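You operate a simulated robot arm through the tools that you are given. There is no shell and no other tool. Be economical: measure what you need, move in short steps, check, and stop when the job is done.

You run a simulated two-armed robot. Do the job below in one go: nothing can be reset, and whatever is moved stays where it is left.

Task
Lock the isolator off with the green-banded padlock and swap the blown fuse for its spare.
Fine: the trip display names it; hasp shut, lock on, then open the cabinet door; pull the blown one, push its spare in, shut the door; leave other controls. Where these are worked on the way, their far stop is far enough and under half their travel is too little: cabinet door.

The check looks at the end state, three seconds after you hand in, the way a careful person would. Anything else that was tipped, shoved, dropped, spilled or broken makes it a failure.

Robot
Two 6-joint arms with two-finger grippers on one trunk, on a base that drives. Base frame: it is fixed to the floor where the robot stands at the start and does not move with it; the origin is under the middle of the robot, x ahead of it, y to its left, z up. Lengths are in m, angles in degrees, forces in N, time in s.
The left shoulder is at the start at [0.07, 0.148, 1.33], the right one opposite. Each reaches about 0.838 m from its shoulder. Places, roughly: air board bagger valve [1, -1.1, 1]; air board feed valve [1, -0.9, 1]; air board film valve [1, -1.2, 1]; air board outfeed valve [1, -1.3, 1]; bagger breaker [0.8, 0.5, 1.3]; bagger hose coupling [1, -1.1, 0.8]; belt tension dial [0.7, 2, 0.9]; black lamps fuse carrier [0.9, 0.3, 1]; black sensors fuse carrier [0.9, 0.5, 1]; black valves fuse carrier [0.9, 0.6, 1]; cabinet door [0.8, 0.4, 0.6]; compressor outlet valve [0.6, 1.7, 0.7]; compressor switch [0.6, 1.7, 0.9]; console emergency stop button [0.7, -2.2, 0.9]; console minus key [0.7, -1.9, 0.9]; console plus key [0.7, -2, 0.9]. Payload 2.45 kg a hand.
The TCP of each hand is the grasp point between the finger pads, 0.03 m short of the fingertips. In the tool frame z runs along the fingers and y along their closing line. Largest opening 0.106 m; the body of the gripper starts 0.079 m behind the TCP.
Orientation is told as [roll, pitch, yaw] about the base's x, y, z axes, in that order, counted from this pose: with the fingers straight down and closing along the base's y, the tool's x points along the base's -x, its y along +y and its z along -z.

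Tools
- The arms move only by the tool send_rows. It takes "left_motion", "right_motion" or both (then of equal length, played together; a hand with none holds still); each is a list of rows, each an object of numbers (a shift or turn left out is 0, a gripper value left out holds the last): "x", "y", "z": the shift along the tool's x, y, z in m; "wx", "wy", "wz": the turn, a rotation vector about the tool's x, y, z in rad; "fingers": the gripper command, from -1 (fully open) to 1 (shut), values between in proportion. In form: [{"x": .., "y": .., "z": .., "wx": .., "wy": .., "wz": .., "fingers": ..}, ...]. A call has 1 to 12 rows; each row shifts and turns the commanded pose from where the row before left it, along the tool's axes as they then stand. Rows are played at 5 a second. More than 0.05 m and 8.6 degrees between two rows, or a gripper value outside its range, and nothing of the call is played. A pose out of reach is approached as far as the arm can. The call stops where the force on the tool passes 50 N (or 10 N more than at its start, if that is more) or the arm is blocked; 0.2 s more then pass. Each finger travels about 0.072 m/s and halts on what it meets, pressing with about 31 N; the grip force reading is that of the motor and also rises with nothing between the fingers. The clock runs only during rows and for 0.2 s after the last one: add rows that do not move to give the fingers time. It gives the time, the measured TCP pose, the force on the tool (base axes), the opening and the grip force at its end, in the units of the frame above (readings bear some noise), with the torque about the TCP (base axes, N m) and any sound that the robot's microphone picked up.
- Cameras (640 x 400 px; columns grow to the right, rows downward): "scene" is now at [0.1284, 0.0212, 1.5398]; the picture's right is [0.26, -0.97, 0.00], its down [-0.71, -0.19, -0.68] and it looks along [0.66, 0.18, -0.73] (base axes); focal length 214 px, centre (320, 200). "left" rides on the left gripper at [0.076, 0.002, -0.106] in its tool frame; the picture's right is [-0.02, 1.00, 0.00], its down [-0.78, -0.02, -0.62] and it looks along [-0.62, -0.01, 0.78] (tool axes); focal length 247 px, centre (320, 200). "right" rides on the right gripper at [0.076, -0.002, -0.106] in its tool frame; the picture's right is [0.02, 1.00, 0.00], its down [-0.78, 0.02, -0.62] and it looks along [-0.62, 0.01, 0.78] (tool axes); focal length 247 px, centre (320, 200). There is no depth. A picture from a camera that has moved, and an enlarged one, comes with that camera's place and axes in the base frame and with its lens.
- get_image(camera): a new picture of that camera. No time passes.
- move_column(by): slides the trunk up (or, below 0, down) by that many m; the arms and the scene camera ride with it, the base frame stays. It gives what a move gives, with no picture.
- steer(legs): drives the robot by 1 to 6 legs, each [ahead, left, turn to the left] in m, m and degrees, along the robot's own axes; the way and the turn of a leg run together, so that a leg with both is an arc; at most 1.5 m and 180 degrees a leg. The arms and the cameras ride along, it lands a little off, and it stops where it bumps. It gives what a move gives.
- aim_head(pan, tilt): turns the head with the scene camera to pan (to the left, within 86 degrees either way) and tilt (down, from -29 to 69), counted from straight ahead of the robot. It gives what a move gives.
- close_up(camera, box): a new picture of the part [left, top, right, bottom] of that camera's present view, enlarged. No time passes.
- finish_job(): hands the job in; it is judged then, once.

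Work in short steps. Places have to be worked out from the pictures, the camera data and where the tool is seen: move nearer, look again, correct. Check each grasp and each placing, and mend what went wrong. You have 120 turns and 100 pictures in all, those below and enlarged ones among them. Open the grippers and draw the arms clear of the work before you hand the job in, unless the task says otherwise; then end with one line.

The tools are called after ">>>" as a command line: name --argument value ..., lists and objects as JSON in quotes. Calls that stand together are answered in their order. send_rows: Moves the arms, as the interface text tells. Its arguments: {"type":"object","properties":{"left_motion":{"type":"array","items":{"type":"object","properties":{"x":{"type":"number"},"y":{"type":"number"},"z":{"type":"number"},"wx":{"type":"number"},"wy":{"type":"number"},"wz":{"type":"number"},"fingers":{"type":"number"}}}},"right_motion":{"type":"array","items":{"type":"object","properties":{"x":{"type":"number"},"y":{"type":"number"},"z":{"type":"number"},"wx":{"type":"number"},"wy":{"type":"number"},"wz":{"type":"number"},"fingers":{"type":"number"}}}}},"required":[]} The other tools are called the same way: move_column (by) slides the trunk up or down; steer (legs) drives the base; aim_head (pan, tilt) turns the head that bears the scene camera; get_image (camera) takes a picture; close_up (camera, box) takes an enlarged picture of a part of a camera's view; finish_job () hands the job in.

At the start:

```text
clock: 0.0
left_tcp_pos: [0.4411, 0.4117, 1.2443]
left_tool_rot: [0.0, 0.0, 0.0]
left_force: [-0.4, 0.6, 0.2]
left_torque: [-0.01, 0.0, -0.02]
left_opening: 0.1061
left_finger_force: 0.0
right_tcp_pos: [0.6137, -0.0227, 1.3441]
right_tool_rot: [0.1, 0.1, 0.0]
right_force: [-0.3, 0.3, 0.2]
right_torque: [0.01, 0.02, -0.02]
right_opening: 0.106
right_finger_force: 0.0
trunk travel left (down, up): [-0.802, 0.138]
robot x, y, heading: [0.0009, 0.0011, -0.2]
head pan, tilt: [15.0, 47.0]
```

scene: 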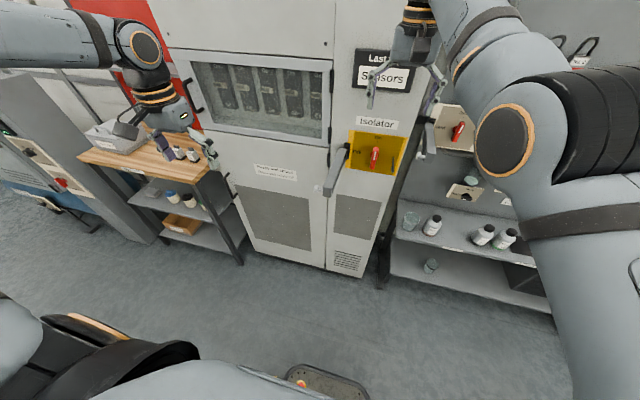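
right: 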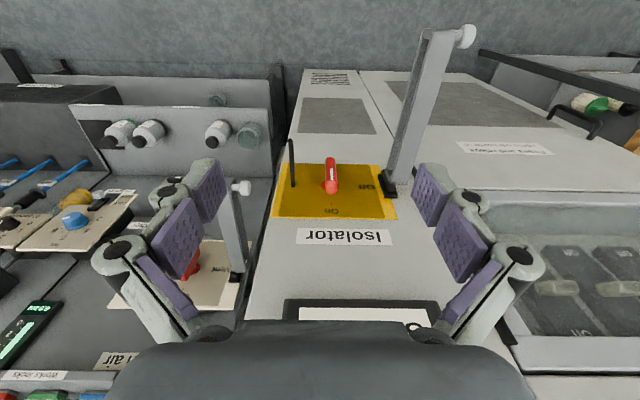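
left: 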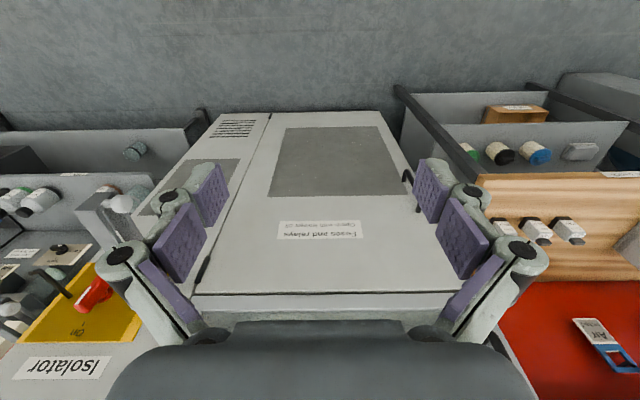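

The display seems to read "Last trip: Sensors". I take enlarged looks at the cabinet and the surroundings.

>>> close_up --camera "scene" --box '[160, 30, 440, 205]'

>>> aim_head --pan 45 --tilt 35

>>> get_image --camera "scene"

```text
2.29 times, centred on (300, 118) of scene
camera zoom: at [0.1284, 0.0212, 1.5398], right [0.26, -0.97, 0.0], down [-0.71, -0.19, -0.68], along [0.66, 0.18, -0.73], focal length 490 px, centre (366, 389)
```

zoom: 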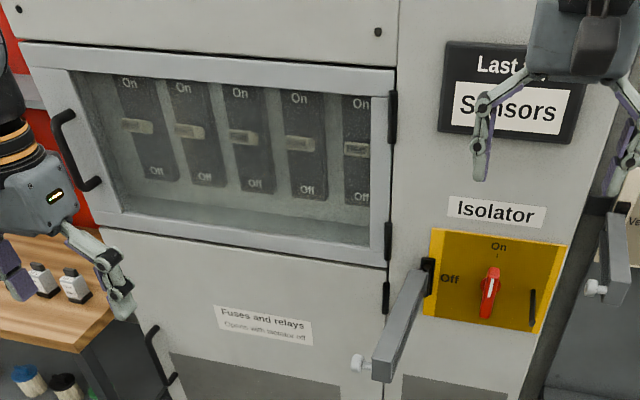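

```text
clock: 0.9
left_tcp_pos: [0.4414, 0.4119, 1.2435]
left_tool_rot: [0.1, 0.1, 0.0]
left_force: [0.0, 0.6, -0.5]
left_torque: [-0.03, -0.02, 0.01]
left_opening: 0.106
left_finger_force: 0.2
right_tcp_pos: [0.6148, -0.0221, 1.3446]
right_tool_rot: [0.1, 0.0, 0.0]
right_force: [0.7, 0.5, 0.4]
right_torque: [0.02, 0.01, 0.0]
right_opening: 0.1058
right_finger_force: 0.0
trunk travel left (down, up): [-0.802, 0.138]
robot x, y, heading: [0.0003, -0.0011, -0.3]
head pan, tilt: [45.0, 35.0]
```

```text
95 pictures are left
camera scene: at [0.1138, 0.0626, 1.5574], right [0.71, -0.71, 0.0], down [-0.41, -0.41, -0.82], along [0.58, 0.58, -0.57], focal length 214 px, centre (320, 200)
```

scene: 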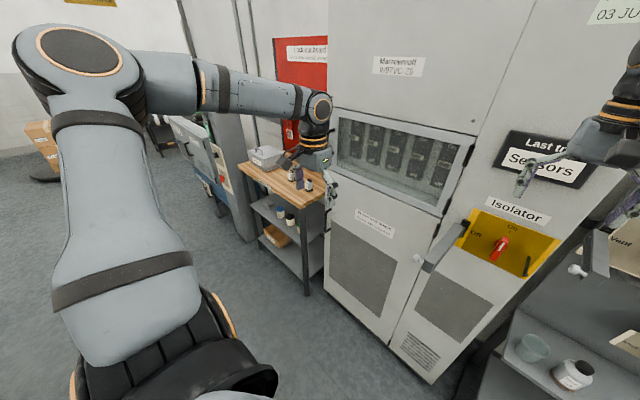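

The trip display says Sensors. Next I look at the lock-out board and the spares on the shelf, which the left arm partly hides.

>>> close_up --camera "scene" --box '[230, 20, 350, 280]'

>>> close_up --camera "left" --box '[440, 80, 640, 400]'

>>> close_up --camera "right" --box '[240, 10, 480, 250]'

```text
1.54 times, centred on (290, 150) of scene
camera zoom: at [0.1138, 0.0626, 1.5574], right [0.71, -0.71, 0.0], down [-0.41, -0.41, -0.82], along [0.58, 0.58, -0.57], focal length 330 px, centre (366, 277)
```

zoom: 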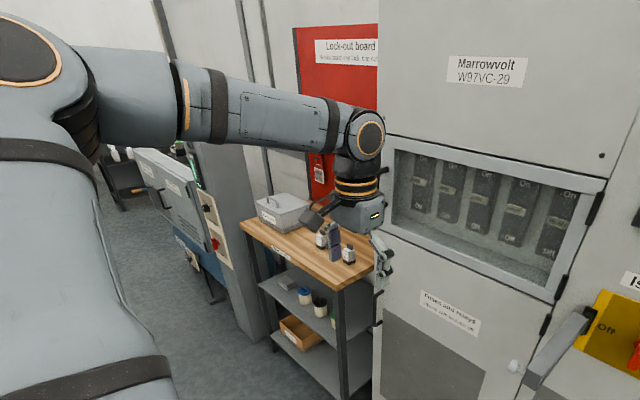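

```text
1.25 times, centred on (540, 240) of left
camera zoom: at [0.3656, 0.4136, 1.3511], right [0.02, 1.0, 0.0], down [0.78, -0.02, 0.62], along [0.62, -0.01, -0.78], focal length 309 px, centre (45, 150)
```

zoom: 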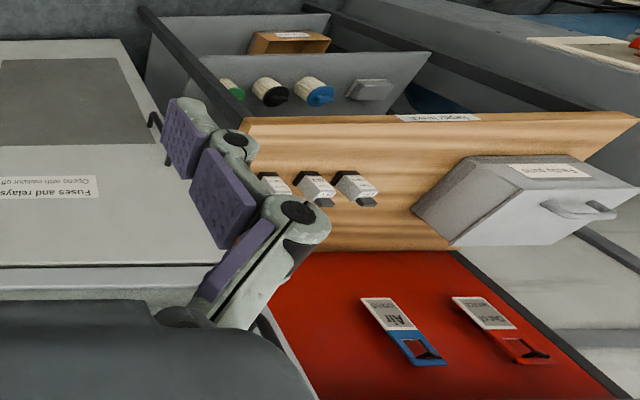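

```text
1.67 times, centred on (360, 130) of right
camera zoom: at [0.5386, -0.0241, 1.4502], right [-0.02, 1.0, 0.0], down [0.78, 0.02, 0.62], along [0.62, 0.01, -0.78], focal length 412 px, centre (253, 317)
```

zoom: 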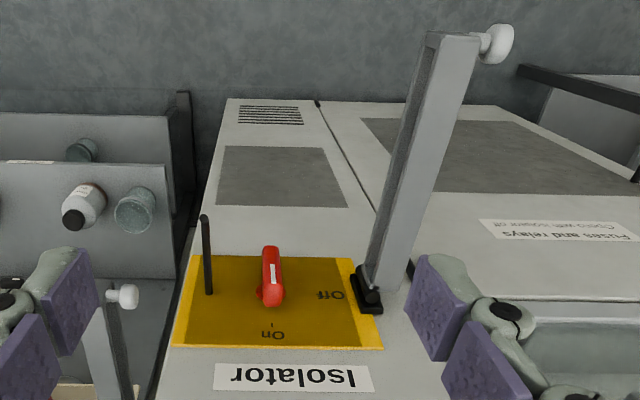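

Sensors is confirmed, and I place the isolator handle near (0.79, 0.00, 1.09), with On at the top and Off to the left. I turn the right hand to point ahead, part-close its fingers, and move the left arm down out of the board view.

>>> send_rows --right_motion '[{"wy": -0.15}, {"wy": -0.15}, {"wy": -0.15}, {"wy": -0.15}, {"wy": -0.15}, {"wy": -0.15}, {"wy": -0.15}, {"wy": -0.15}, {"wy": -0.15}, {"wy": -0.15}, {"wy": -0.0708}]' --left_motion '[{"x": 0.03}, {"x": 0.03}, {"z": 0.05}, {"z": 0.05}, {"z": 0.05}, {"z": 0.05}, {"z": 0.05}, {"z": 0.05}, {}, {}, {}]'

>>> get_image --camera "scene"

>>> get_image --camera "right"

```text
clock: 2.6
left_tcp_pos: [0.3842, 0.3894, 1.0165]
left_tool_rot: [0.0, -0.9, 0.0]
left_force: [-0.6, 0.4, 0.3]
left_torque: [-0.01, -0.02, -0.02]
left_opening: 0.1058
left_finger_force: 0.0
left hand out of reach, approached as far as the arm can: row 3, 4
right_tcp_pos: [0.7755, 0.0336, 1.4211]
right_tool_rot: [-0.5, -61.0, 0.4]
right_force: [-36.7, -1.4, 1.8]
right_torque: [-0.38, -0.19, -0.51]
right_opening: 0.1067
right_finger_force: 0.4
right hand out of reach, approached as far as the arm can: row 1, 2, 3, 4, 5, 6, 7, 8
trunk travel left (down, up): [-0.802, 0.138]
robot x, y, heading: [-0.002, 0.003, -0.0]
head pan, tilt: [45.0, 35.0]
stopped in row 8 (right hand): the force on the tool passed its limit at 65 N (the readings are from after the stop); the commanded pose is now the measured one
```

```text
91 pictures are left
camera scene: at [0.0938, 0.0612, 1.5591], right [0.71, -0.71, 0.01], down [-0.4, -0.4, -0.82], along [0.59, 0.58, -0.57], focal length 214 px, centre (320, 200)
```

scene: 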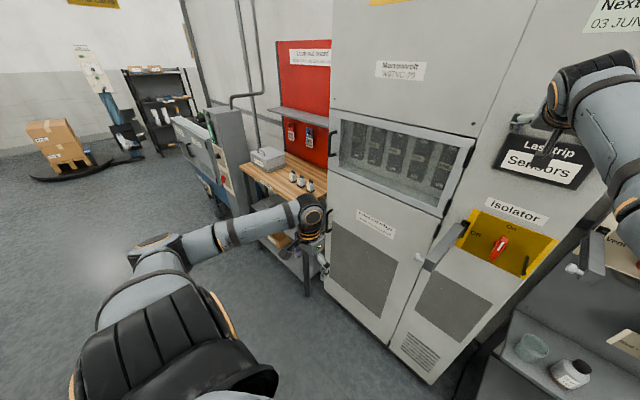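

```text
90 pictures are left
camera right: at [0.6457, 0.0321, 1.406], right [-0.01, 1.0, -0.02], down [-0.16, 0.02, 0.99], along [0.99, 0.01, 0.16], focal length 247 px, centre (320, 200)
```

right: 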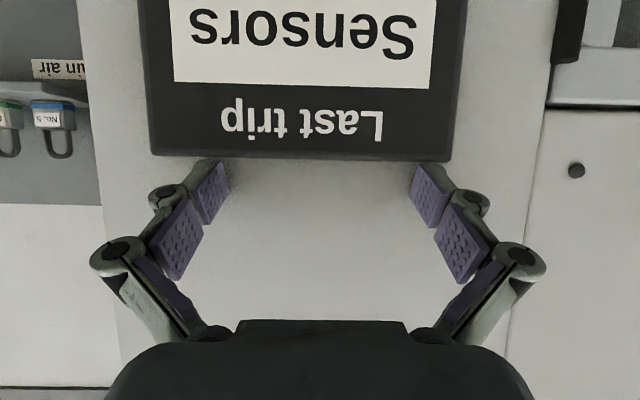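

The right arm is too folded here, so its hand pressed on the cabinet face, which is at x≈0.80. Padlocks show at the right of the cabinet. I back the base off to give the arms room.

>>> steer --legs '[[-0.3, 0, 0]]'

>>> aim_head --pan -15 --tilt 20

>>> get_image --camera "scene"

```text
clock: 3.6
left_tcp_pos: [0.3665, 0.3892, 1.0083]
left_tool_rot: [0.0, 0.0, 0.1]
left_force: [0.2, 0.2, 0.1]
left_torque: [-0.03, 0.04, 0.01]
left_opening: 0.1058
left_finger_force: 0.1
right_tcp_pos: [0.7685, 0.0325, 1.4232]
right_tool_rot: [0.2, -62.1, -0.2]
right_force: [0.8, 0.2, -0.4]
right_torque: [0.01, -0.02, 0.01]
right_opening: 0.1057
right_finger_force: 0.1
trunk travel left (down, up): [-0.802, 0.138]
robot x, y, heading: [-0.0331, -0.0012, 0.0]
head pan, tilt: [45.0, 35.0]
stopped in leg 1: the force on the tool passed its limit at 57 N (the readings are from after the stop); the commanded pose is now the measured one
```

```text
clock: 4.9
left_tcp_pos: [0.3628, 0.3899, 1.0097]
left_tool_rot: [0.1, 0.0, -0.1]
left_force: [0.9, 0.0, -0.4]
left_torque: [0.0, 0.02, -0.02]
left_opening: 0.106
left_finger_force: 0.1
right_tcp_pos: [0.7627, 0.0328, 1.4255]
right_tool_rot: [0.3, -62.4, -0.3]
right_force: [-0.9, 0.9, -0.3]
right_torque: [0.02, 0.01, 0.0]
right_opening: 0.1057
right_finger_force: 0.1
trunk travel left (down, up): [-0.802, 0.138]
robot x, y, heading: [-0.0368, -0.0028, -0.0]
head pan, tilt: [-15.0, 20.0]
```

```text
89 pictures are left
camera scene: at [0.1072, -0.0233, 1.5812], right [-0.26, -0.97, 0.0], down [-0.33, 0.09, -0.94], along [0.91, -0.24, -0.34], focal length 214 px, centre (320, 200)
```

scene: 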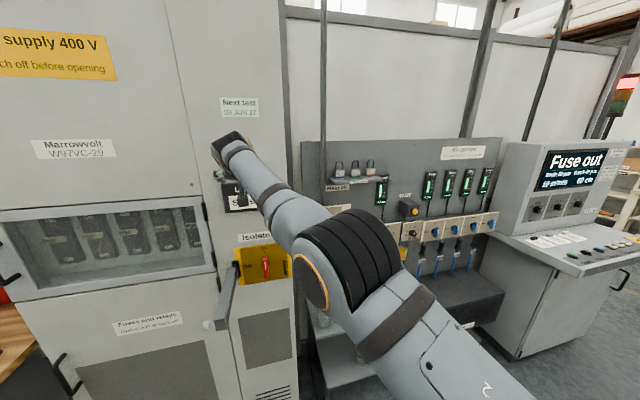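

The force has gone now, so I continue backing up.

>>> steer --legs '[[-0.3, 0, 0]]'

>>> close_up --camera "scene" --box '[260, 120, 640, 340]'

```text
clock: 7.0
left_tcp_pos: [0.0645, 0.3895, 1.0082]
left_tool_rot: [0.0, 0.0, -0.3]
left_force: [1.2, -0.4, -0.3]
left_torque: [0.01, 0.02, -0.01]
left_opening: 0.106
left_finger_force: 0.1
right_tcp_pos: [0.4626, 0.0293, 1.4248]
right_tool_rot: [0.3, -62.3, -0.4]
right_force: [0.6, -0.5, -0.2]
right_torque: [0.01, -0.04, -0.01]
right_opening: 0.106
right_finger_force: 0.0
trunk travel left (down, up): [-0.802, 0.138]
robot x, y, heading: [-0.3361, 0.0063, -0.1]
head pan, tilt: [-15.0, 20.0]
```

```text
1.68 times, centred on (450, 230) of scene
camera zoom: at [-0.1924, -0.0235, 1.581], right [-0.26, -0.97, 0.0], down [-0.33, 0.09, -0.94], along [0.91, -0.25, -0.34], focal length 361 px, centre (101, 150)
```

zoom: 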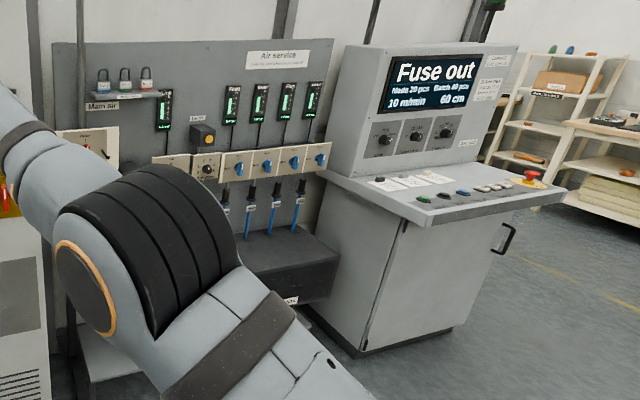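

Three padlocks sit on a small shelf on the air board. Now I finish turning the right hand to point straight ahead.

>>> send_rows --right_motion '[{"wy": -0.12}, {"wy": -0.12}, {"wy": -0.12}, {"wy": -0.123, "fingers": 0}, {}]'

>>> get_image --camera "right"

>>> close_up --camera "scene" --box '[300, 150, 420, 220]'

```text
clock: 8.2
left_tcp_pos: [0.0615, 0.3899, 1.0111]
left_tool_rot: [-0.1, 0.0, -0.1]
left_force: [0.8, 0.1, 0.7]
left_torque: [-0.01, 0.03, 0.04]
left_opening: 0.1061
left_finger_force: 0.1
right_tcp_pos: [0.5093, 0.0297, 1.4398]
right_tool_rot: [134.3, -89.8, -134.4]
right_force: [0.3, 0.3, -0.8]
right_torque: [-0.01, 0.02, -0.03]
right_opening: 0.053
right_finger_force: 0.0
right hand out of reach, approached as far as the arm can: row 1, 2, 3, 4
trunk travel left (down, up): [-0.802, 0.138]
robot x, y, heading: [-0.3399, 0.0026, 0.0]
head pan, tilt: [-15.0, 20.0]
```

```text
87 pictures are left
camera right: at [0.4046, 0.028, 1.3632], right [0.0, 1.0, -0.02], down [-0.62, 0.02, 0.78], along [0.78, 0.01, 0.62], focal length 247 px, centre (320, 200)
```

right: 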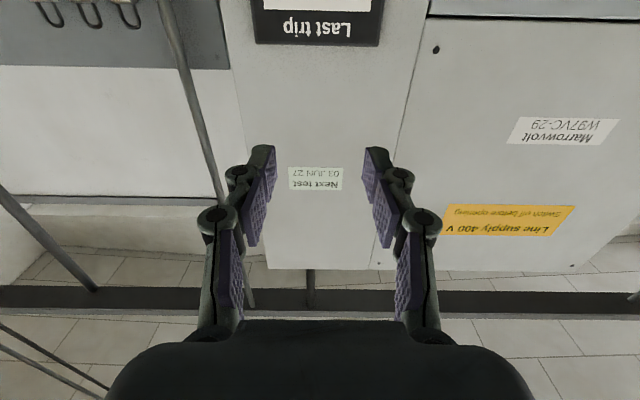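

```text
5.33 times, centred on (360, 185) of scene
camera zoom: at [-0.1947, -0.0235, 1.5812], right [-0.26, -0.97, 0.0], down [-0.33, 0.09, -0.94], along [0.91, -0.25, -0.34], focal length 1144 px, centre (107, 280)
```

zoom: 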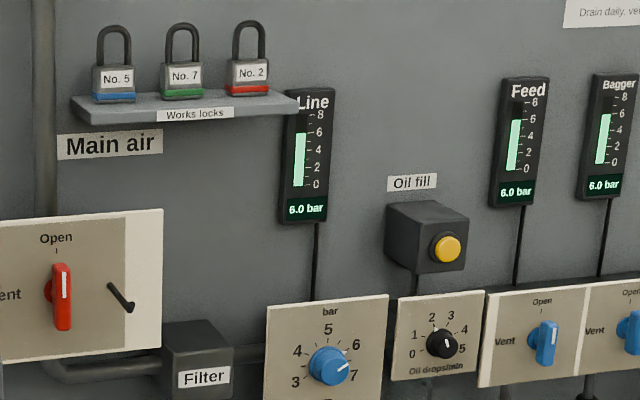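

The padlock wanted is No. 7, with the green band. I lower the right hand to test its reach at isolator height.

>>> send_rows --right_motion '[{"x": 0.05}, {"x": 0.05}, {"x": 0.05}, {"x": 0.05}, {"x": 0.05}, {"x": 0.05}, {"x": 0.05}, {}]'

>>> aim_head --pan 2 --tilt 25

>>> get_image --camera "scene"

```text
clock: 10.0
left_tcp_pos: [0.0612, 0.3896, 1.0095]
left_tool_rot: [0.0, -0.1, -0.2]
left_force: [0.0, 0.0, 0.4]
left_torque: [0.0, 0.03, 0.01]
left_opening: 0.1059
left_finger_force: 0.0
right_tcp_pos: [0.4876, 0.0108, 1.117]
right_tool_rot: [124.2, -89.7, -124.4]
right_force: [-0.5, 0.8, -1.4]
right_torque: [0.01, 0.0, 0.01]
right_opening: 0.0531
right_finger_force: 0.0
right hand out of reach, approached as far as the arm can: row 1, 4, 5, 6, 7
trunk travel left (down, up): [-0.802, 0.138]
robot x, y, heading: [-0.3358, -0.0017, -0.4]
head pan, tilt: [-15.0, 20.0]
```

```text
clock: 10.8
left_tcp_pos: [0.0614, 0.389, 1.0107]
left_tool_rot: [0.1, -0.1, -0.2]
left_force: [-0.3, -0.4, 1.0]
left_torque: [-0.02, 0.01, 0.0]
left_opening: 0.106
left_finger_force: 0.0
right_tcp_pos: [0.4878, 0.0094, 1.1185]
right_tool_rot: [124.9, -89.8, -125.2]
right_force: [-0.6, 0.5, -0.1]
right_torque: [-0.02, -0.02, 0.02]
right_opening: 0.0531
right_finger_force: 0.0
trunk travel left (down, up): [-0.802, 0.138]
robot x, y, heading: [-0.3372, -0.0005, -0.1]
head pan, tilt: [2.0, 25.0]
```

```text
85 pictures are left
camera scene: at [-0.1927, 0.0036, 1.5732], right [0.03, -1.0, 0.0], down [-0.42, -0.01, -0.91], along [0.91, 0.03, -0.42], focal length 214 px, centre (320, 200)
```

scene: 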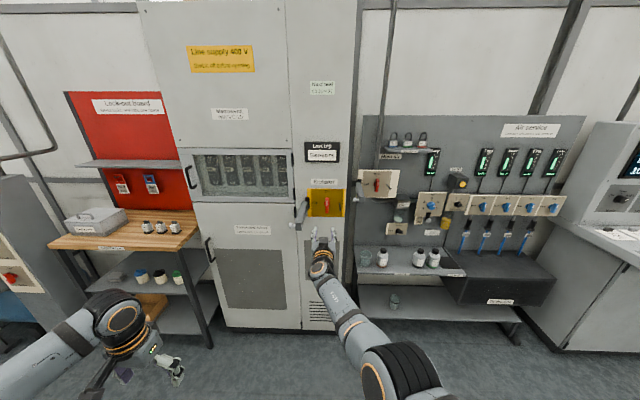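

I now have an overview: isolator, works locks on the air board, spares on the wooden bench. The right hand points ahead at (0.488, 0.009, 1.118), so I drive it forward and drop it to the handle height, then look.

>>> steer --legs '[[0.17, 0, 0]]'

>>> send_rows --right_motion '[{"x": 0.025, "y": -0.01}, {}]'

>>> get_image --camera "right"

>>> close_up --camera "scene" --box '[250, 150, 410, 250]'

```text
clock: 12.2
left_tcp_pos: [0.2287, 0.388, 1.0112]
left_tool_rot: [0.0, -0.2, 0.0]
left_force: [0.2, -0.3, 0.3]
left_torque: [0.0, 0.01, -0.02]
left_opening: 0.106
left_finger_force: 0.1
right_tcp_pos: [0.6547, 0.0106, 1.1188]
right_tool_rot: [147.0, -89.6, -147.1]
right_force: [0.3, -0.1, -0.1]
right_torque: [0.01, 0.0, 0.02]
right_opening: 0.0532
right_finger_force: 0.2
trunk travel left (down, up): [-0.802, 0.138]
robot x, y, heading: [-0.1698, -0.002, 0.0]
head pan, tilt: [2.0, 25.0]
```

```text
clock: 12.8
left_tcp_pos: [0.2297, 0.3893, 1.0101]
left_tool_rot: [0.1, -0.2, -0.2]
left_force: [-0.9, 0.4, -0.2]
left_torque: [0.0, 0.01, -0.02]
left_opening: 0.106
left_finger_force: 0.0
right_tcp_pos: [0.6529, -0.0018, 1.0967]
right_tool_rot: [138.8, -89.8, -138.7]
right_force: [-0.4, 0.4, -0.4]
right_torque: [-0.03, 0.01, -0.02]
right_opening: 0.0528
right_finger_force: 0.0
right hand out of reach, approached as far as the arm can: row 1
trunk travel left (down, up): [-0.802, 0.138]
robot x, y, heading: [-0.1679, 0.0023, -0.0]
head pan, tilt: [2.0, 25.0]
```

```text
84 pictures are left
camera right: at [0.5478, -0.0028, 1.0197], right [0.0, 1.0, -0.02], down [-0.62, 0.02, 0.78], along [0.78, 0.01, 0.62], focal length 247 px, centre (320, 200)
```

right: 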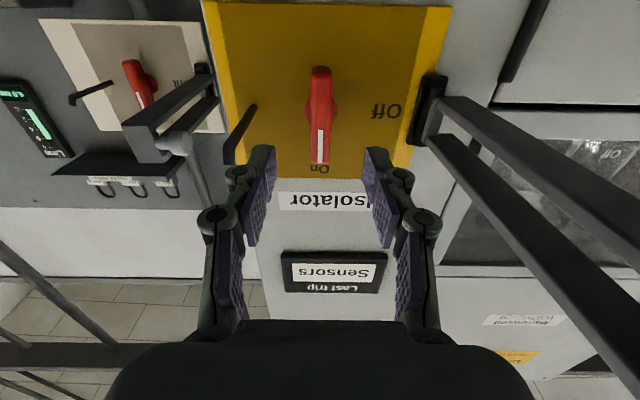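

```text
4.00 times, centred on (330, 200) of scene
camera zoom: at [-0.0252, 0.0036, 1.5733], right [0.03, -1.0, 0.0], down [-0.42, -0.01, -0.91], along [0.91, 0.03, -0.42], focal length 858 px, centre (280, 200)
```

zoom: 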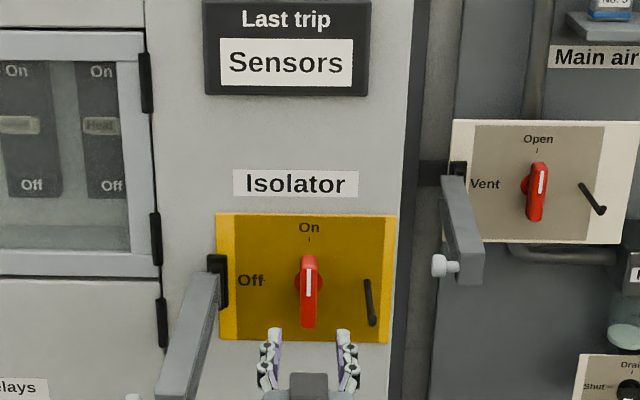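

The fingers straddle the handle's line, with its pivot at about (0.80, 0.00, 1.089). I lower 8 mm and drive in 0.1 m so the pads surround the handle.

>>> send_rows --right_motion '[{"x": 0.008, "z": -0.01}, {}]'

>>> steer --legs '[[0.1, 0, 0]]'

>>> get_image --camera "right"

>>> close_up --camera "scene" --box '[250, 150, 410, 250]'

```text
clock: 13.4
left_tcp_pos: [0.2301, 0.3887, 1.0102]
left_tool_rot: [0.0, -0.2, -0.2]
left_force: [0.9, 0.7, 0.4]
left_torque: [-0.01, 0.0, 0.0]
left_opening: 0.1062
left_finger_force: 0.1
right_tcp_pos: [0.6431, -0.0017, 1.0875]
right_tool_rot: [123.3, -89.7, -123.5]
right_force: [0.0, -0.3, 0.6]
right_torque: [-0.01, 0.0, -0.01]
right_opening: 0.0531
right_finger_force: 0.1
trunk travel left (down, up): [-0.802, 0.138]
robot x, y, heading: [-0.1685, 0.0003, -0.4]
head pan, tilt: [2.0, 25.0]
```

```text
clock: 14.6
left_tcp_pos: [0.3277, 0.3887, 1.0115]
left_tool_rot: [0.0, -0.1, -0.1]
left_force: [0.1, -0.9, 0.2]
left_torque: [-0.02, -0.03, 0.01]
left_opening: 0.1062
left_finger_force: 0.0
right_tcp_pos: [0.7414, -0.0012, 1.0895]
right_tool_rot: [139.0, -89.7, -138.9]
right_force: [1.3, -0.3, 0.1]
right_torque: [-0.02, 0.01, 0.02]
right_opening: 0.053
right_finger_force: 0.1
trunk travel left (down, up): [-0.802, 0.138]
robot x, y, heading: [-0.071, -0.0018, -0.5]
head pan, tilt: [2.0, 25.0]
```

```text
82 pictures are left
camera right: at [0.6357, -0.0028, 1.012], right [0.0, 1.0, -0.02], down [-0.62, 0.02, 0.78], along [0.78, 0.01, 0.62], focal length 247 px, centre (320, 200)
```

right: 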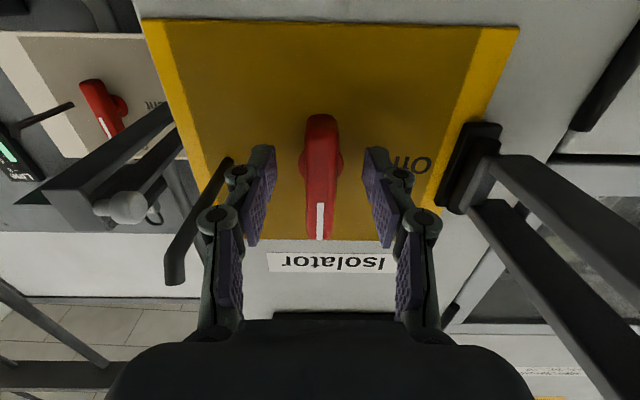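

```text
4.00 times, centred on (330, 200) of scene
camera zoom: at [0.0731, 0.0034, 1.5734], right [0.03, -1.0, 0.0], down [-0.42, -0.01, -0.91], along [0.91, 0.03, -0.42], focal length 858 px, centre (280, 200)
```

zoom: 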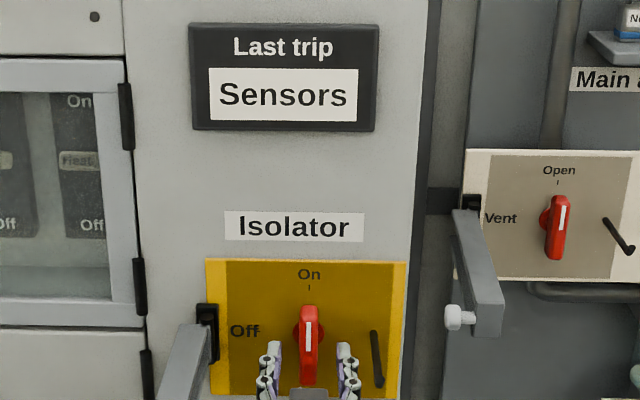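

The pads are just short of the handle, so I go 2 cm further in and close gently.

>>> send_rows --right_motion '[{"z": 0.018}, {"fingers": 0.5}, {"fingers": 1}, {}, {}]'

>>> get_image --camera "right"

```text
clock: 15.8
left_tcp_pos: [0.328, 0.3894, 1.0101]
left_tool_rot: [-0.1, -0.2, -0.2]
left_force: [0.2, 0.0, 0.0]
left_torque: [0.01, 0.0, -0.01]
left_opening: 0.106
left_finger_force: 0.0
right_tcp_pos: [0.7483, -0.001, 1.0905]
right_tool_rot: [156.1, -89.7, -156.1]
right_force: [-2.7, 2.8, 2.9]
right_torque: [-0.17, -0.19, 0.08]
right_opening: 0.0177
right_finger_force: 43.4
right hand out of reach, approached as far as the arm can: row 1
trunk travel left (down, up): [-0.802, 0.138]
robot x, y, heading: [-0.0677, -0.0005, 0.1]
head pan, tilt: [2.0, 25.0]
```

```text
80 pictures are left
camera right: at [0.6438, -0.0025, 1.0128], right [0.0, 1.0, -0.02], down [-0.62, 0.02, 0.78], along [0.78, 0.01, 0.62], focal length 247 px, centre (320, 200)
```

right: 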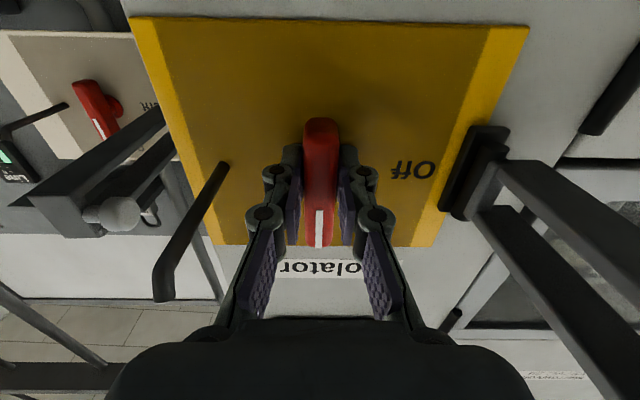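

The handle is held with a 17.7 mm opening. I turn it about the tool axis, top to left, in steps.

>>> send_rows --right_motion '[{"wz": -0.14}, {"wz": -0.14}, {"wz": -0.14}, {"wz": -0.14}, {}]'

>>> get_image --camera "scene"

```text
clock: 17.0
left_tcp_pos: [0.327, 0.3866, 1.0124]
left_tool_rot: [0.1, -0.1, -0.2]
left_force: [-0.3, -0.1, -0.9]
left_torque: [-0.03, -0.03, 0.02]
left_opening: 0.106
left_finger_force: 0.1
right_tcp_pos: [0.7492, -0.0063, 1.0912]
right_tool_rot: [-90.6, -58.1, 90.4]
right_force: [-0.9, -10.5, 9.6]
right_torque: [0.13, -0.07, -0.53]
right_opening: 0.0173
right_finger_force: 42.9
trunk travel left (down, up): [-0.802, 0.138]
robot x, y, heading: [-0.067, 0.0023, -0.1]
head pan, tilt: [2.0, 25.0]
```

```text
79 pictures are left
camera scene: at [0.0723, 0.0003, 1.5735], right [0.03, -1.0, 0.0], down [-0.42, -0.01, -0.91], along [0.91, 0.03, -0.42], focal length 214 px, centre (320, 200)
```

scene: 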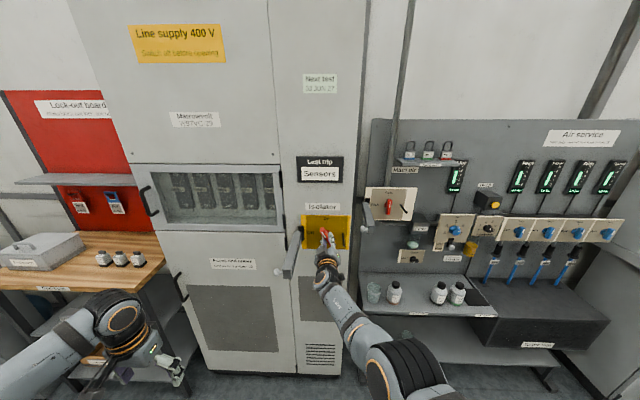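

It turns the right way with small side forces, so I finish the turn.

>>> send_rows --right_motion '[{"wz": -0.14}, {"wz": -0.14}, {"wz": -0.14}, {"wz": -0.14}, {"wz": -0.14}, {"wz": -0.14}, {"wz": -0.14}, {"wz": -0.05}, {}]'

>>> close_up --camera "scene" --box '[250, 180, 410, 280]'

```text
clock: 19.0
left_tcp_pos: [0.3263, 0.3832, 1.0137]
left_tool_rot: [0.4, -0.2, -0.1]
left_force: [0.1, -0.1, -0.1]
left_torque: [0.04, 0.0, 0.02]
left_opening: 0.106
left_finger_force: 0.1
right_tcp_pos: [0.7496, -0.0107, 1.1004]
right_tool_rot: [-91.1, 0.7, 89.5]
right_force: [8.7, -25.4, 30.8]
right_torque: [0.72, -0.34, -0.09]
right_opening: 0.0176
right_finger_force: 42.9
trunk travel left (down, up): [-0.802, 0.138]
robot x, y, heading: [-0.0665, -0.0005, -0.2]
head pan, tilt: [2.0, 25.0]
```

```text
4.00 times, centred on (330, 230) of scene
camera zoom: at [0.0696, -0.0047, 1.5738], right [0.03, -1.0, -0.01], down [-0.42, -0.01, -0.91], along [0.91, 0.03, -0.42], focal length 858 px, centre (280, 80)
```

zoom: 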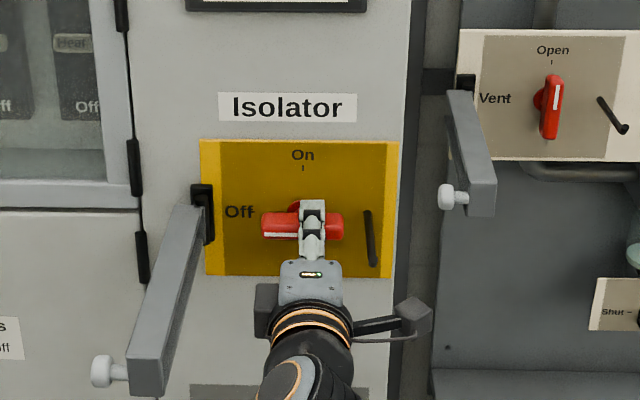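

The handle is at Off. I release it, back straight off and look at the hasp.

>>> send_rows --right_motion '[{"fingers": 0.2}, {"fingers": 0}, {}, {"z": -0.03}, {"z": -0.05}, {"z": -0.05}, {}]'

>>> get_image --camera "right"

>>> close_up --camera "scene" --box '[250, 180, 410, 280]'

```text
clock: 20.3
left_tcp_pos: [0.3281, 0.3875, 1.0107]
left_tool_rot: [0.0, -0.1, -0.2]
left_force: [-0.5, 0.5, 0.5]
left_torque: [0.02, -0.04, 0.01]
left_opening: 0.1062
left_finger_force: 0.0
right_tcp_pos: [0.692, -0.1229, 1.082]
right_tool_rot: [-92.9, 9.4, 85.7]
right_force: [-0.7, 0.2, -0.4]
right_torque: [0.0, -0.02, 0.0]
right_opening: 0.0531
right_finger_force: 0.0
right hand out of reach, approached as far as the arm can: row 5, 6
trunk travel left (down, up): [-0.802, 0.138]
robot x, y, heading: [-0.0692, -0.0027, 0.0]
head pan, tilt: [2.0, 25.0]
stopped in row 6 (right hand): the arm was blocked; the commanded pose is now the measured one
```

```text
77 pictures are left
camera right: at [0.5805, -0.191, 1.0899], right [0.04, -0.19, -0.98], down [-0.56, 0.81, -0.18], along [0.83, 0.56, -0.07], focal length 247 px, centre (320, 200)
```

right: 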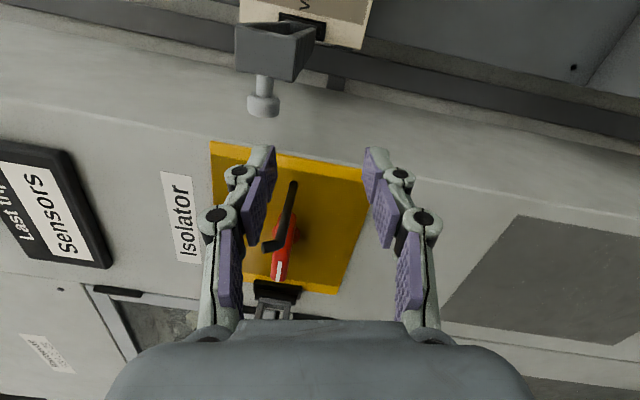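

```text
4.00 times, centred on (330, 230) of scene
camera zoom: at [0.0738, 0.0023, 1.5733], right [0.03, -1.0, 0.0], down [-0.42, -0.01, -0.91], along [0.91, 0.03, -0.42], focal length 858 px, centre (280, 80)
```

zoom: 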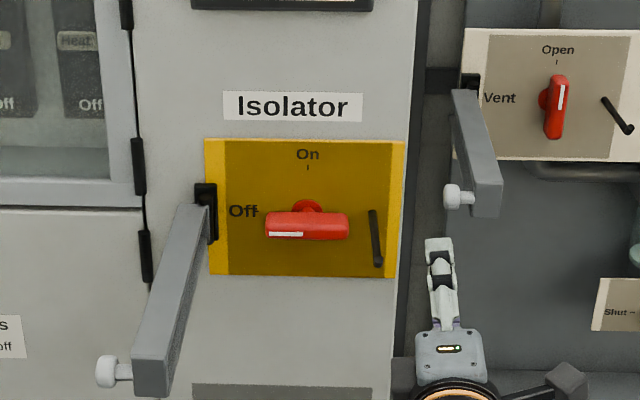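

The isolator is off and undisturbed, and the right hand slid aside because the arm folds up close in. I back the base off, then turn the right hand back upright.

>>> steer --legs '[[-0.27, 0, 0]]'

>>> send_rows --right_motion '[{"z": 0.03}, {"z": 0.03, "wz": 0.14}, {"z": 0.02, "wz": 0.14}, {"wz": 0.15}, {"wz": 0.15}, {"wz": 0.15}, {"wz": 0.15}, {"wz": 0.15}, {"wz": 0.15}, {"wz": 0.15}, {"wz": 0.14}, {"wz": 0.14}]' --left_motion '[{"x": -0.04}, {"x": -0.04}, {"x": -0.04}, {"x": -0.04}, {"x": -0.04}, {"x": -0.04}, {"x": -0.04, "wy": -0.14}, {"wy": -0.14}, {"wy": -0.14}, {"wy": -0.14}, {"wy": -0.14}, {"wy": -0.14}]'

```text
clock: 22.2
left_tcp_pos: [0.0611, 0.3894, 1.0095]
left_tool_rot: [0.0, -0.2, -0.2]
left_force: [-0.9, -0.9, -0.2]
left_torque: [-0.01, 0.0, 0.02]
left_opening: 0.1059
left_finger_force: 0.0
right_tcp_pos: [0.424, -0.1224, 1.0796]
right_tool_rot: [-92.8, 9.5, 85.8]
right_force: [0.0, -0.4, -0.4]
right_torque: [-0.01, -0.02, -0.01]
right_opening: 0.0531
right_finger_force: 0.0
trunk travel left (down, up): [-0.802, 0.138]
robot x, y, heading: [-0.3352, -0.0004, 0.1]
head pan, tilt: [2.0, 25.0]
```

```text
clock: 24.9
left_tcp_pos: [0.3408, 0.3874, 1.0121]
left_tool_rot: [-0.1, -48.5, 0.0]
left_force: [-0.7, 0.2, -0.9]
left_torque: [-0.01, 0.0, 0.0]
left_opening: 0.1063
left_finger_force: 0.1
right_tcp_pos: [0.5034, -0.1276, 1.0841]
right_tool_rot: [-111.8, -82.3, 107.8]
right_force: [-0.5, 0.7, -0.4]
right_torque: [0.02, 0.01, 0.0]
right_opening: 0.053
right_finger_force: 0.1
trunk travel left (down, up): [-0.802, 0.138]
robot x, y, heading: [-0.3352, 0.0047, -0.3]
head pan, tilt: [2.0, 25.0]
```

I straighten the right hand, finish turning the left hand ahead with closed fingers, and bring it beside the hasp bar's height.

>>> send_rows --left_motion '[{"wy": -0.145, "fingers": 1}, {"wy": -0.145}, {"wy": -0.145}, {"wy": -0.145}, {"wy": -0.145}, {"y": -0.05}, {"y": -0.05}, {"y": -0.05}, {"x": -0.04}, {"x": -0.04}, {"z": 0.05}, {}]' --right_motion '[{"wz": 0.08}, {"wx": -0.06}, {"wy": 0.05}, {}, {}, {}, {}, {"y": -0.05}, {"y": -0.05}, {"y": -0.05}, {}, {}]'

>>> get_image --camera "scene"

>>> get_image --camera "left"

```text
clock: 27.4
left_tcp_pos: [0.3922, 0.2305, 1.0853]
left_tool_rot: [-1.7, -85.3, 0.0]
left_force: [0.0, 0.3, 1.1]
left_torque: [-0.02, 0.05, -0.02]
left_opening: 0.0001
left_finger_force: 28.7
left hand out of reach, approached as far as the arm can: row 5
right_tcp_pos: [0.5009, -0.2215, 1.0849]
right_tool_rot: [-64.7, -86.9, 63.1]
right_force: [-0.5, -0.9, 1.0]
right_torque: [-0.01, 0.0, -0.01]
right_opening: 0.053
right_finger_force: 0.1
right hand out of reach, approached as far as the arm can: row 9, 10
trunk travel left (down, up): [-0.802, 0.138]
robot x, y, heading: [-0.3375, -0.001, -0.0]
head pan, tilt: [2.0, 25.0]
```

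```text
75 pictures are left
camera scene: at [-0.195, 0.0036, 1.5733], right [0.03, -1.0, 0.0], down [-0.42, -0.01, -0.91], along [0.91, 0.03, -0.42], focal length 214 px, centre (320, 200)
```

scene: 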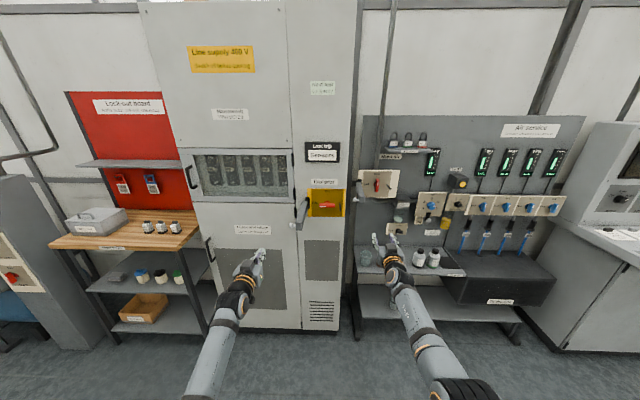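

```text
74 pictures are left
camera left: at [0.2806, 0.2355, 1.0197], right [0.03, 1.0, 0.02], down [-0.56, 0.0, 0.83], along [0.83, -0.04, 0.56], focal length 247 px, centre (320, 200)
```

left: 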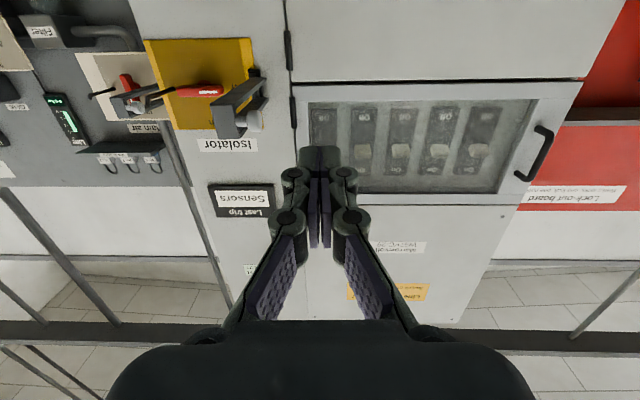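

I place the hasp bar end at about (0.56, 0.115, 1.108), hinge near (0.79, 0.10), knob on its left side. I drive forward so the closed left fingers sit left of the knob.

>>> steer --legs '[[0.16, 0, 0]]'

>>> send_rows --left_motion '[{"x": -0.022}, {}]'

>>> get_image --camera "left"

>>> close_up --camera "scene" --box '[200, 150, 400, 275]'

```text
clock: 28.9
left_tcp_pos: [0.5493, 0.2308, 1.0871]
left_tool_rot: [-1.6, -85.4, -0.1]
left_force: [0.0, 0.6, -0.6]
left_torque: [-0.02, 0.04, 0.0]
left_opening: 0.0
left_finger_force: 28.7
right_tcp_pos: [0.6602, -0.2208, 1.0856]
right_tool_rot: [-65.7, -87.0, 64.1]
right_force: [-0.8, -0.1, -0.1]
right_torque: [-0.05, 0.03, 0.01]
right_opening: 0.0531
right_finger_force: 0.0
trunk travel left (down, up): [-0.802, 0.138]
robot x, y, heading: [-0.1804, 0.0028, -0.0]
head pan, tilt: [2.0, 25.0]
```

```text
clock: 29.5
left_tcp_pos: [0.5524, 0.2304, 1.1068]
left_tool_rot: [-1.4, -85.3, -0.1]
left_force: [-0.8, -0.1, -0.7]
left_torque: [0.04, 0.01, -0.01]
left_opening: 0.0
left_finger_force: 28.1
right_tcp_pos: [0.6619, -0.2212, 1.0849]
right_tool_rot: [-64.4, -86.9, 62.9]
right_force: [-0.7, -0.2, -0.2]
right_torque: [-0.02, -0.04, 0.0]
right_opening: 0.0532
right_finger_force: 0.0
trunk travel left (down, up): [-0.802, 0.138]
robot x, y, heading: [-0.177, -0.0019, 0.1]
head pan, tilt: [2.0, 25.0]
```

```text
73 pictures are left
camera left: at [0.4418, 0.2356, 1.0415], right [0.03, 1.0, 0.02], down [-0.55, 0.0, 0.83], along [0.83, -0.04, 0.55], focal length 247 px, centre (320, 200)
```

left: 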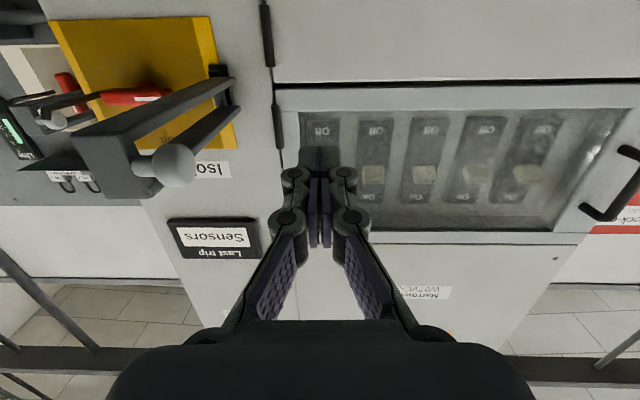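

```text
3.20 times, centred on (300, 212) of scene
camera zoom: at [-0.0349, 0.0034, 1.5732], right [0.03, -1.0, 0.0], down [-0.42, -0.01, -0.91], along [0.91, 0.03, -0.42], focal length 686 px, centre (384, 160)
```

zoom: 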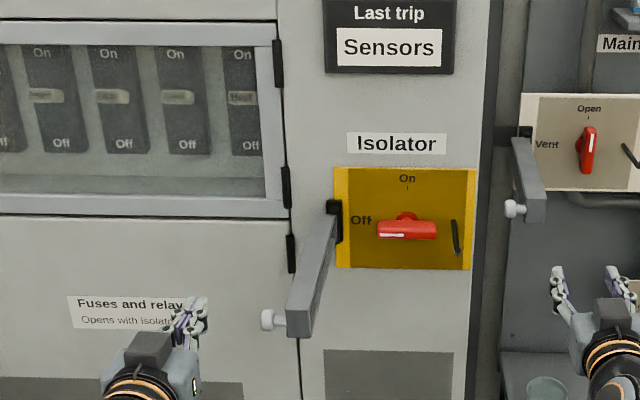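

The knob is at (0.565, 0.147, 1.10), just right of the left fingers at the same height. I sweep right to swing the bar.

>>> send_rows --left_motion '[{"z": 0.012}, {"y": -0.03}, {"y": -0.03}, {"y": -0.03}, {"y": -0.03}, {"y": -0.03}, {"y": -0.03}, {}]'

>>> get_image --camera "left"

>>> close_up --camera "scene" --box '[200, 150, 400, 275]'

```text
clock: 31.1
left_tcp_pos: [0.5694, 0.1387, 1.0862]
left_tool_rot: [62.7, -79.7, -60.1]
left_force: [0.4, -0.2, -0.8]
left_torque: [0.0, -0.01, 0.02]
left_opening: 0.0
left_finger_force: 28.7
right_tcp_pos: [0.6613, -0.2206, 1.0847]
right_tool_rot: [-63.6, -86.9, 62.3]
right_force: [-0.1, -0.8, 0.8]
right_torque: [0.02, -0.02, 0.01]
right_opening: 0.0534
right_finger_force: 0.2
trunk travel left (down, up): [-0.802, 0.138]
robot x, y, heading: [-0.1804, 0.0015, -0.0]
head pan, tilt: [2.0, 25.0]
stopped in row 8 (left hand): the arm was blocked; the commanded pose is now the measured one
```

```text
71 pictures are left
camera left: at [0.4573, 0.148, 1.0213], right [-0.04, 0.98, 0.18], down [-0.55, -0.17, 0.82], along [0.84, -0.07, 0.54], focal length 247 px, centre (320, 200)
```

left: 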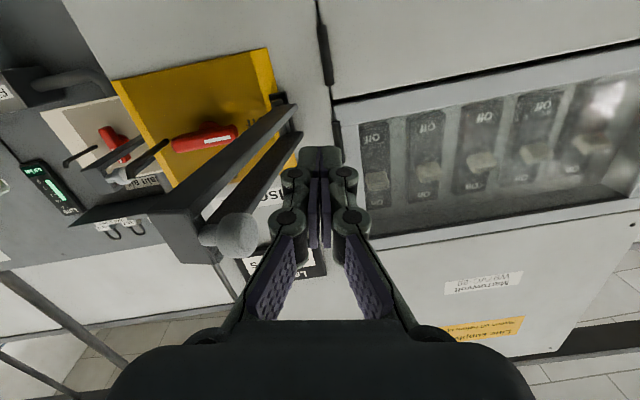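

```text
3.20 times, centred on (300, 212) of scene
camera zoom: at [-0.034, 0.0026, 1.5731], right [0.03, -1.0, 0.0], down [-0.42, -0.01, -0.91], along [0.91, 0.03, -0.42], focal length 686 px, centre (384, 160)
```

zoom: 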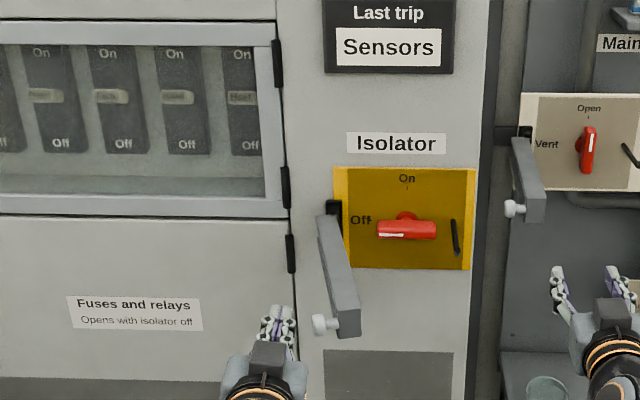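

The bar swings freely (about 25° so far), but the left arm can't fold further inward. I strafe the whole base to the right to keep sweeping the knob.

>>> steer --legs '[[0.0, -0.15, 0]]'

>>> close_up --camera "scene" --box '[200, 130, 440, 280]'

```text
clock: 32.5
left_tcp_pos: [0.5692, -0.0087, 1.0866]
left_tool_rot: [62.3, -79.9, -59.7]
left_force: [1.1, -0.1, 0.4]
left_torque: [0.01, -0.02, 0.0]
left_opening: 0.0
left_finger_force: 28.8
right_tcp_pos: [0.6604, -0.3688, 1.0857]
right_tool_rot: [-64.5, -86.8, 63.3]
right_force: [0.1, -0.2, -0.1]
right_torque: [0.02, 0.0, 0.0]
right_opening: 0.0531
right_finger_force: 0.0
trunk travel left (down, up): [-0.802, 0.138]
robot x, y, heading: [-0.1784, -0.1513, -0.1]
head pan, tilt: [2.0, 25.0]
```

```text
2.67 times, centred on (320, 205) of scene
camera zoom: at [-0.0347, -0.1448, 1.5732], right [0.03, -1.0, 0.0], down [-0.42, -0.02, -0.91], along [0.91, 0.03, -0.42], focal length 572 px, centre (320, 187)
```

zoom: 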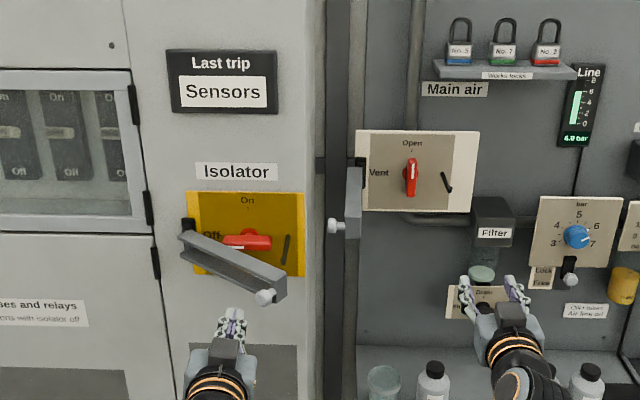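

The hasp is about 60° closed. I raise the trunk 17 mm to centre the fingers on the knob, strafe until in front of it, and push forward.

>>> move_column --by 0.017

>>> steer --legs '[[0.0, -0.105, 0], [0.06, 0, 0]]'

>>> close_up --camera "scene" --box '[200, 130, 440, 280]'

>>> get_image --camera "left"

```text
clock: 33.1
left_tcp_pos: [0.5677, -0.0102, 1.1032]
left_tool_rot: [62.9, -79.6, -60.2]
left_force: [-0.1, 0.1, 0.4]
left_torque: [0.0, -0.01, 0.0]
left_opening: 0.0
left_finger_force: 28.1
right_tcp_pos: [0.6605, -0.3705, 1.1024]
right_tool_rot: [-64.2, -86.9, 62.8]
right_force: [-0.8, 0.9, 0.0]
right_torque: [0.0, 0.01, 0.04]
right_opening: 0.0531
right_finger_force: 0.0
trunk travel left (down, up): [-0.819, 0.121]
robot x, y, heading: [-0.1786, -0.1521, -0.1]
head pan, tilt: [2.0, 25.0]
```

```text
clock: 34.8
left_tcp_pos: [0.6231, -0.1136, 1.1059]
left_tool_rot: [63.8, -79.8, -61.3]
left_force: [-0.7, -0.6, -0.2]
left_torque: [0.03, 0.03, 0.0]
left_opening: 0.0
left_finger_force: 28.0
right_tcp_pos: [0.7169, -0.4749, 1.1058]
right_tool_rot: [-68.6, -87.0, 67.2]
right_force: [0.6, -0.4, 0.4]
right_torque: [0.03, 0.01, 0.01]
right_opening: 0.0533
right_finger_force: 0.1
trunk travel left (down, up): [-0.819, 0.121]
robot x, y, heading: [-0.118, -0.2508, 0.3]
head pan, tilt: [2.0, 25.0]
```

```text
2.67 times, centred on (320, 205) of scene
camera zoom: at [0.0185, -0.2506, 1.5909], right [0.03, -1.0, 0.0], down [-0.42, -0.01, -0.91], along [0.91, 0.03, -0.42], focal length 572 px, centre (320, 187)
```

zoom: 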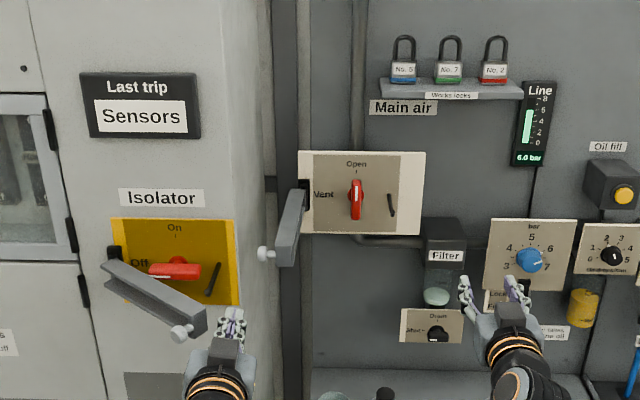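

```text
67 pictures are left
camera left: at [0.5123, -0.1062, 1.0411], right [-0.04, 0.98, 0.18], down [-0.55, -0.17, 0.82], along [0.83, -0.07, 0.55], focal length 247 px, centre (320, 200)
```

left: 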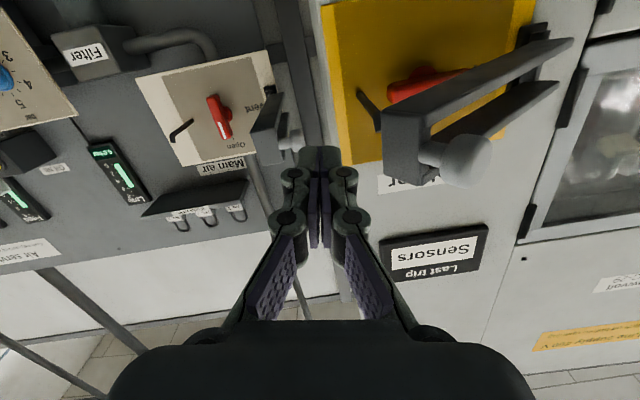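

The finger passed in front of the knob without touching. I back out, realign at y≈-0.05, then push in diagonally on the knob.

>>> steer --legs '[[-0.06, 0, 0], [0, 0.062, 0], [0.08, -0.045, 0]]'

>>> close_up --camera "scene" --box '[200, 130, 440, 280]'

```text
clock: 37.1
left_tcp_pos: [0.6438, -0.0982, 1.1067]
left_tool_rot: [63.8, -79.8, -61.3]
left_force: [-0.3, -0.2, 0.4]
left_torque: [0.01, 0.03, -0.01]
left_opening: 0.0001
left_finger_force: 29.2
right_tcp_pos: [0.7355, -0.4589, 1.1052]
right_tool_rot: [-67.6, -86.9, 66.2]
right_force: [-1.0, 0.9, 0.5]
right_torque: [0.02, 0.0, -0.02]
right_opening: 0.0533
right_finger_force: 0.0
trunk travel left (down, up): [-0.819, 0.121]
robot x, y, heading: [-0.0991, -0.2367, 0.2]
head pan, tilt: [2.0, 25.0]
```

```text
2.67 times, centred on (320, 205) of scene
camera zoom: at [0.0387, -0.2341, 1.5908], right [0.03, -1.0, 0.0], down [-0.42, -0.01, -0.91], along [0.91, 0.03, -0.42], focal length 572 px, centre (320, 187)
```

zoom: 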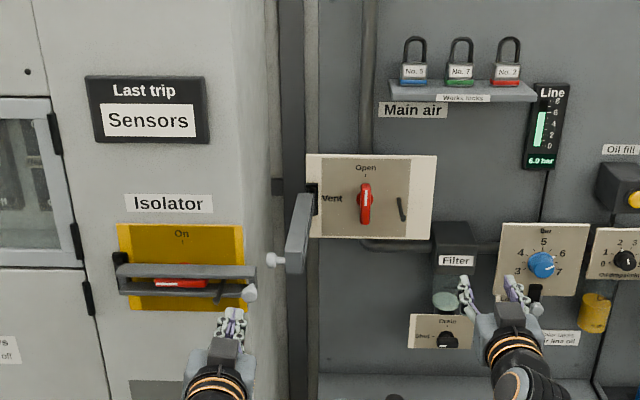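

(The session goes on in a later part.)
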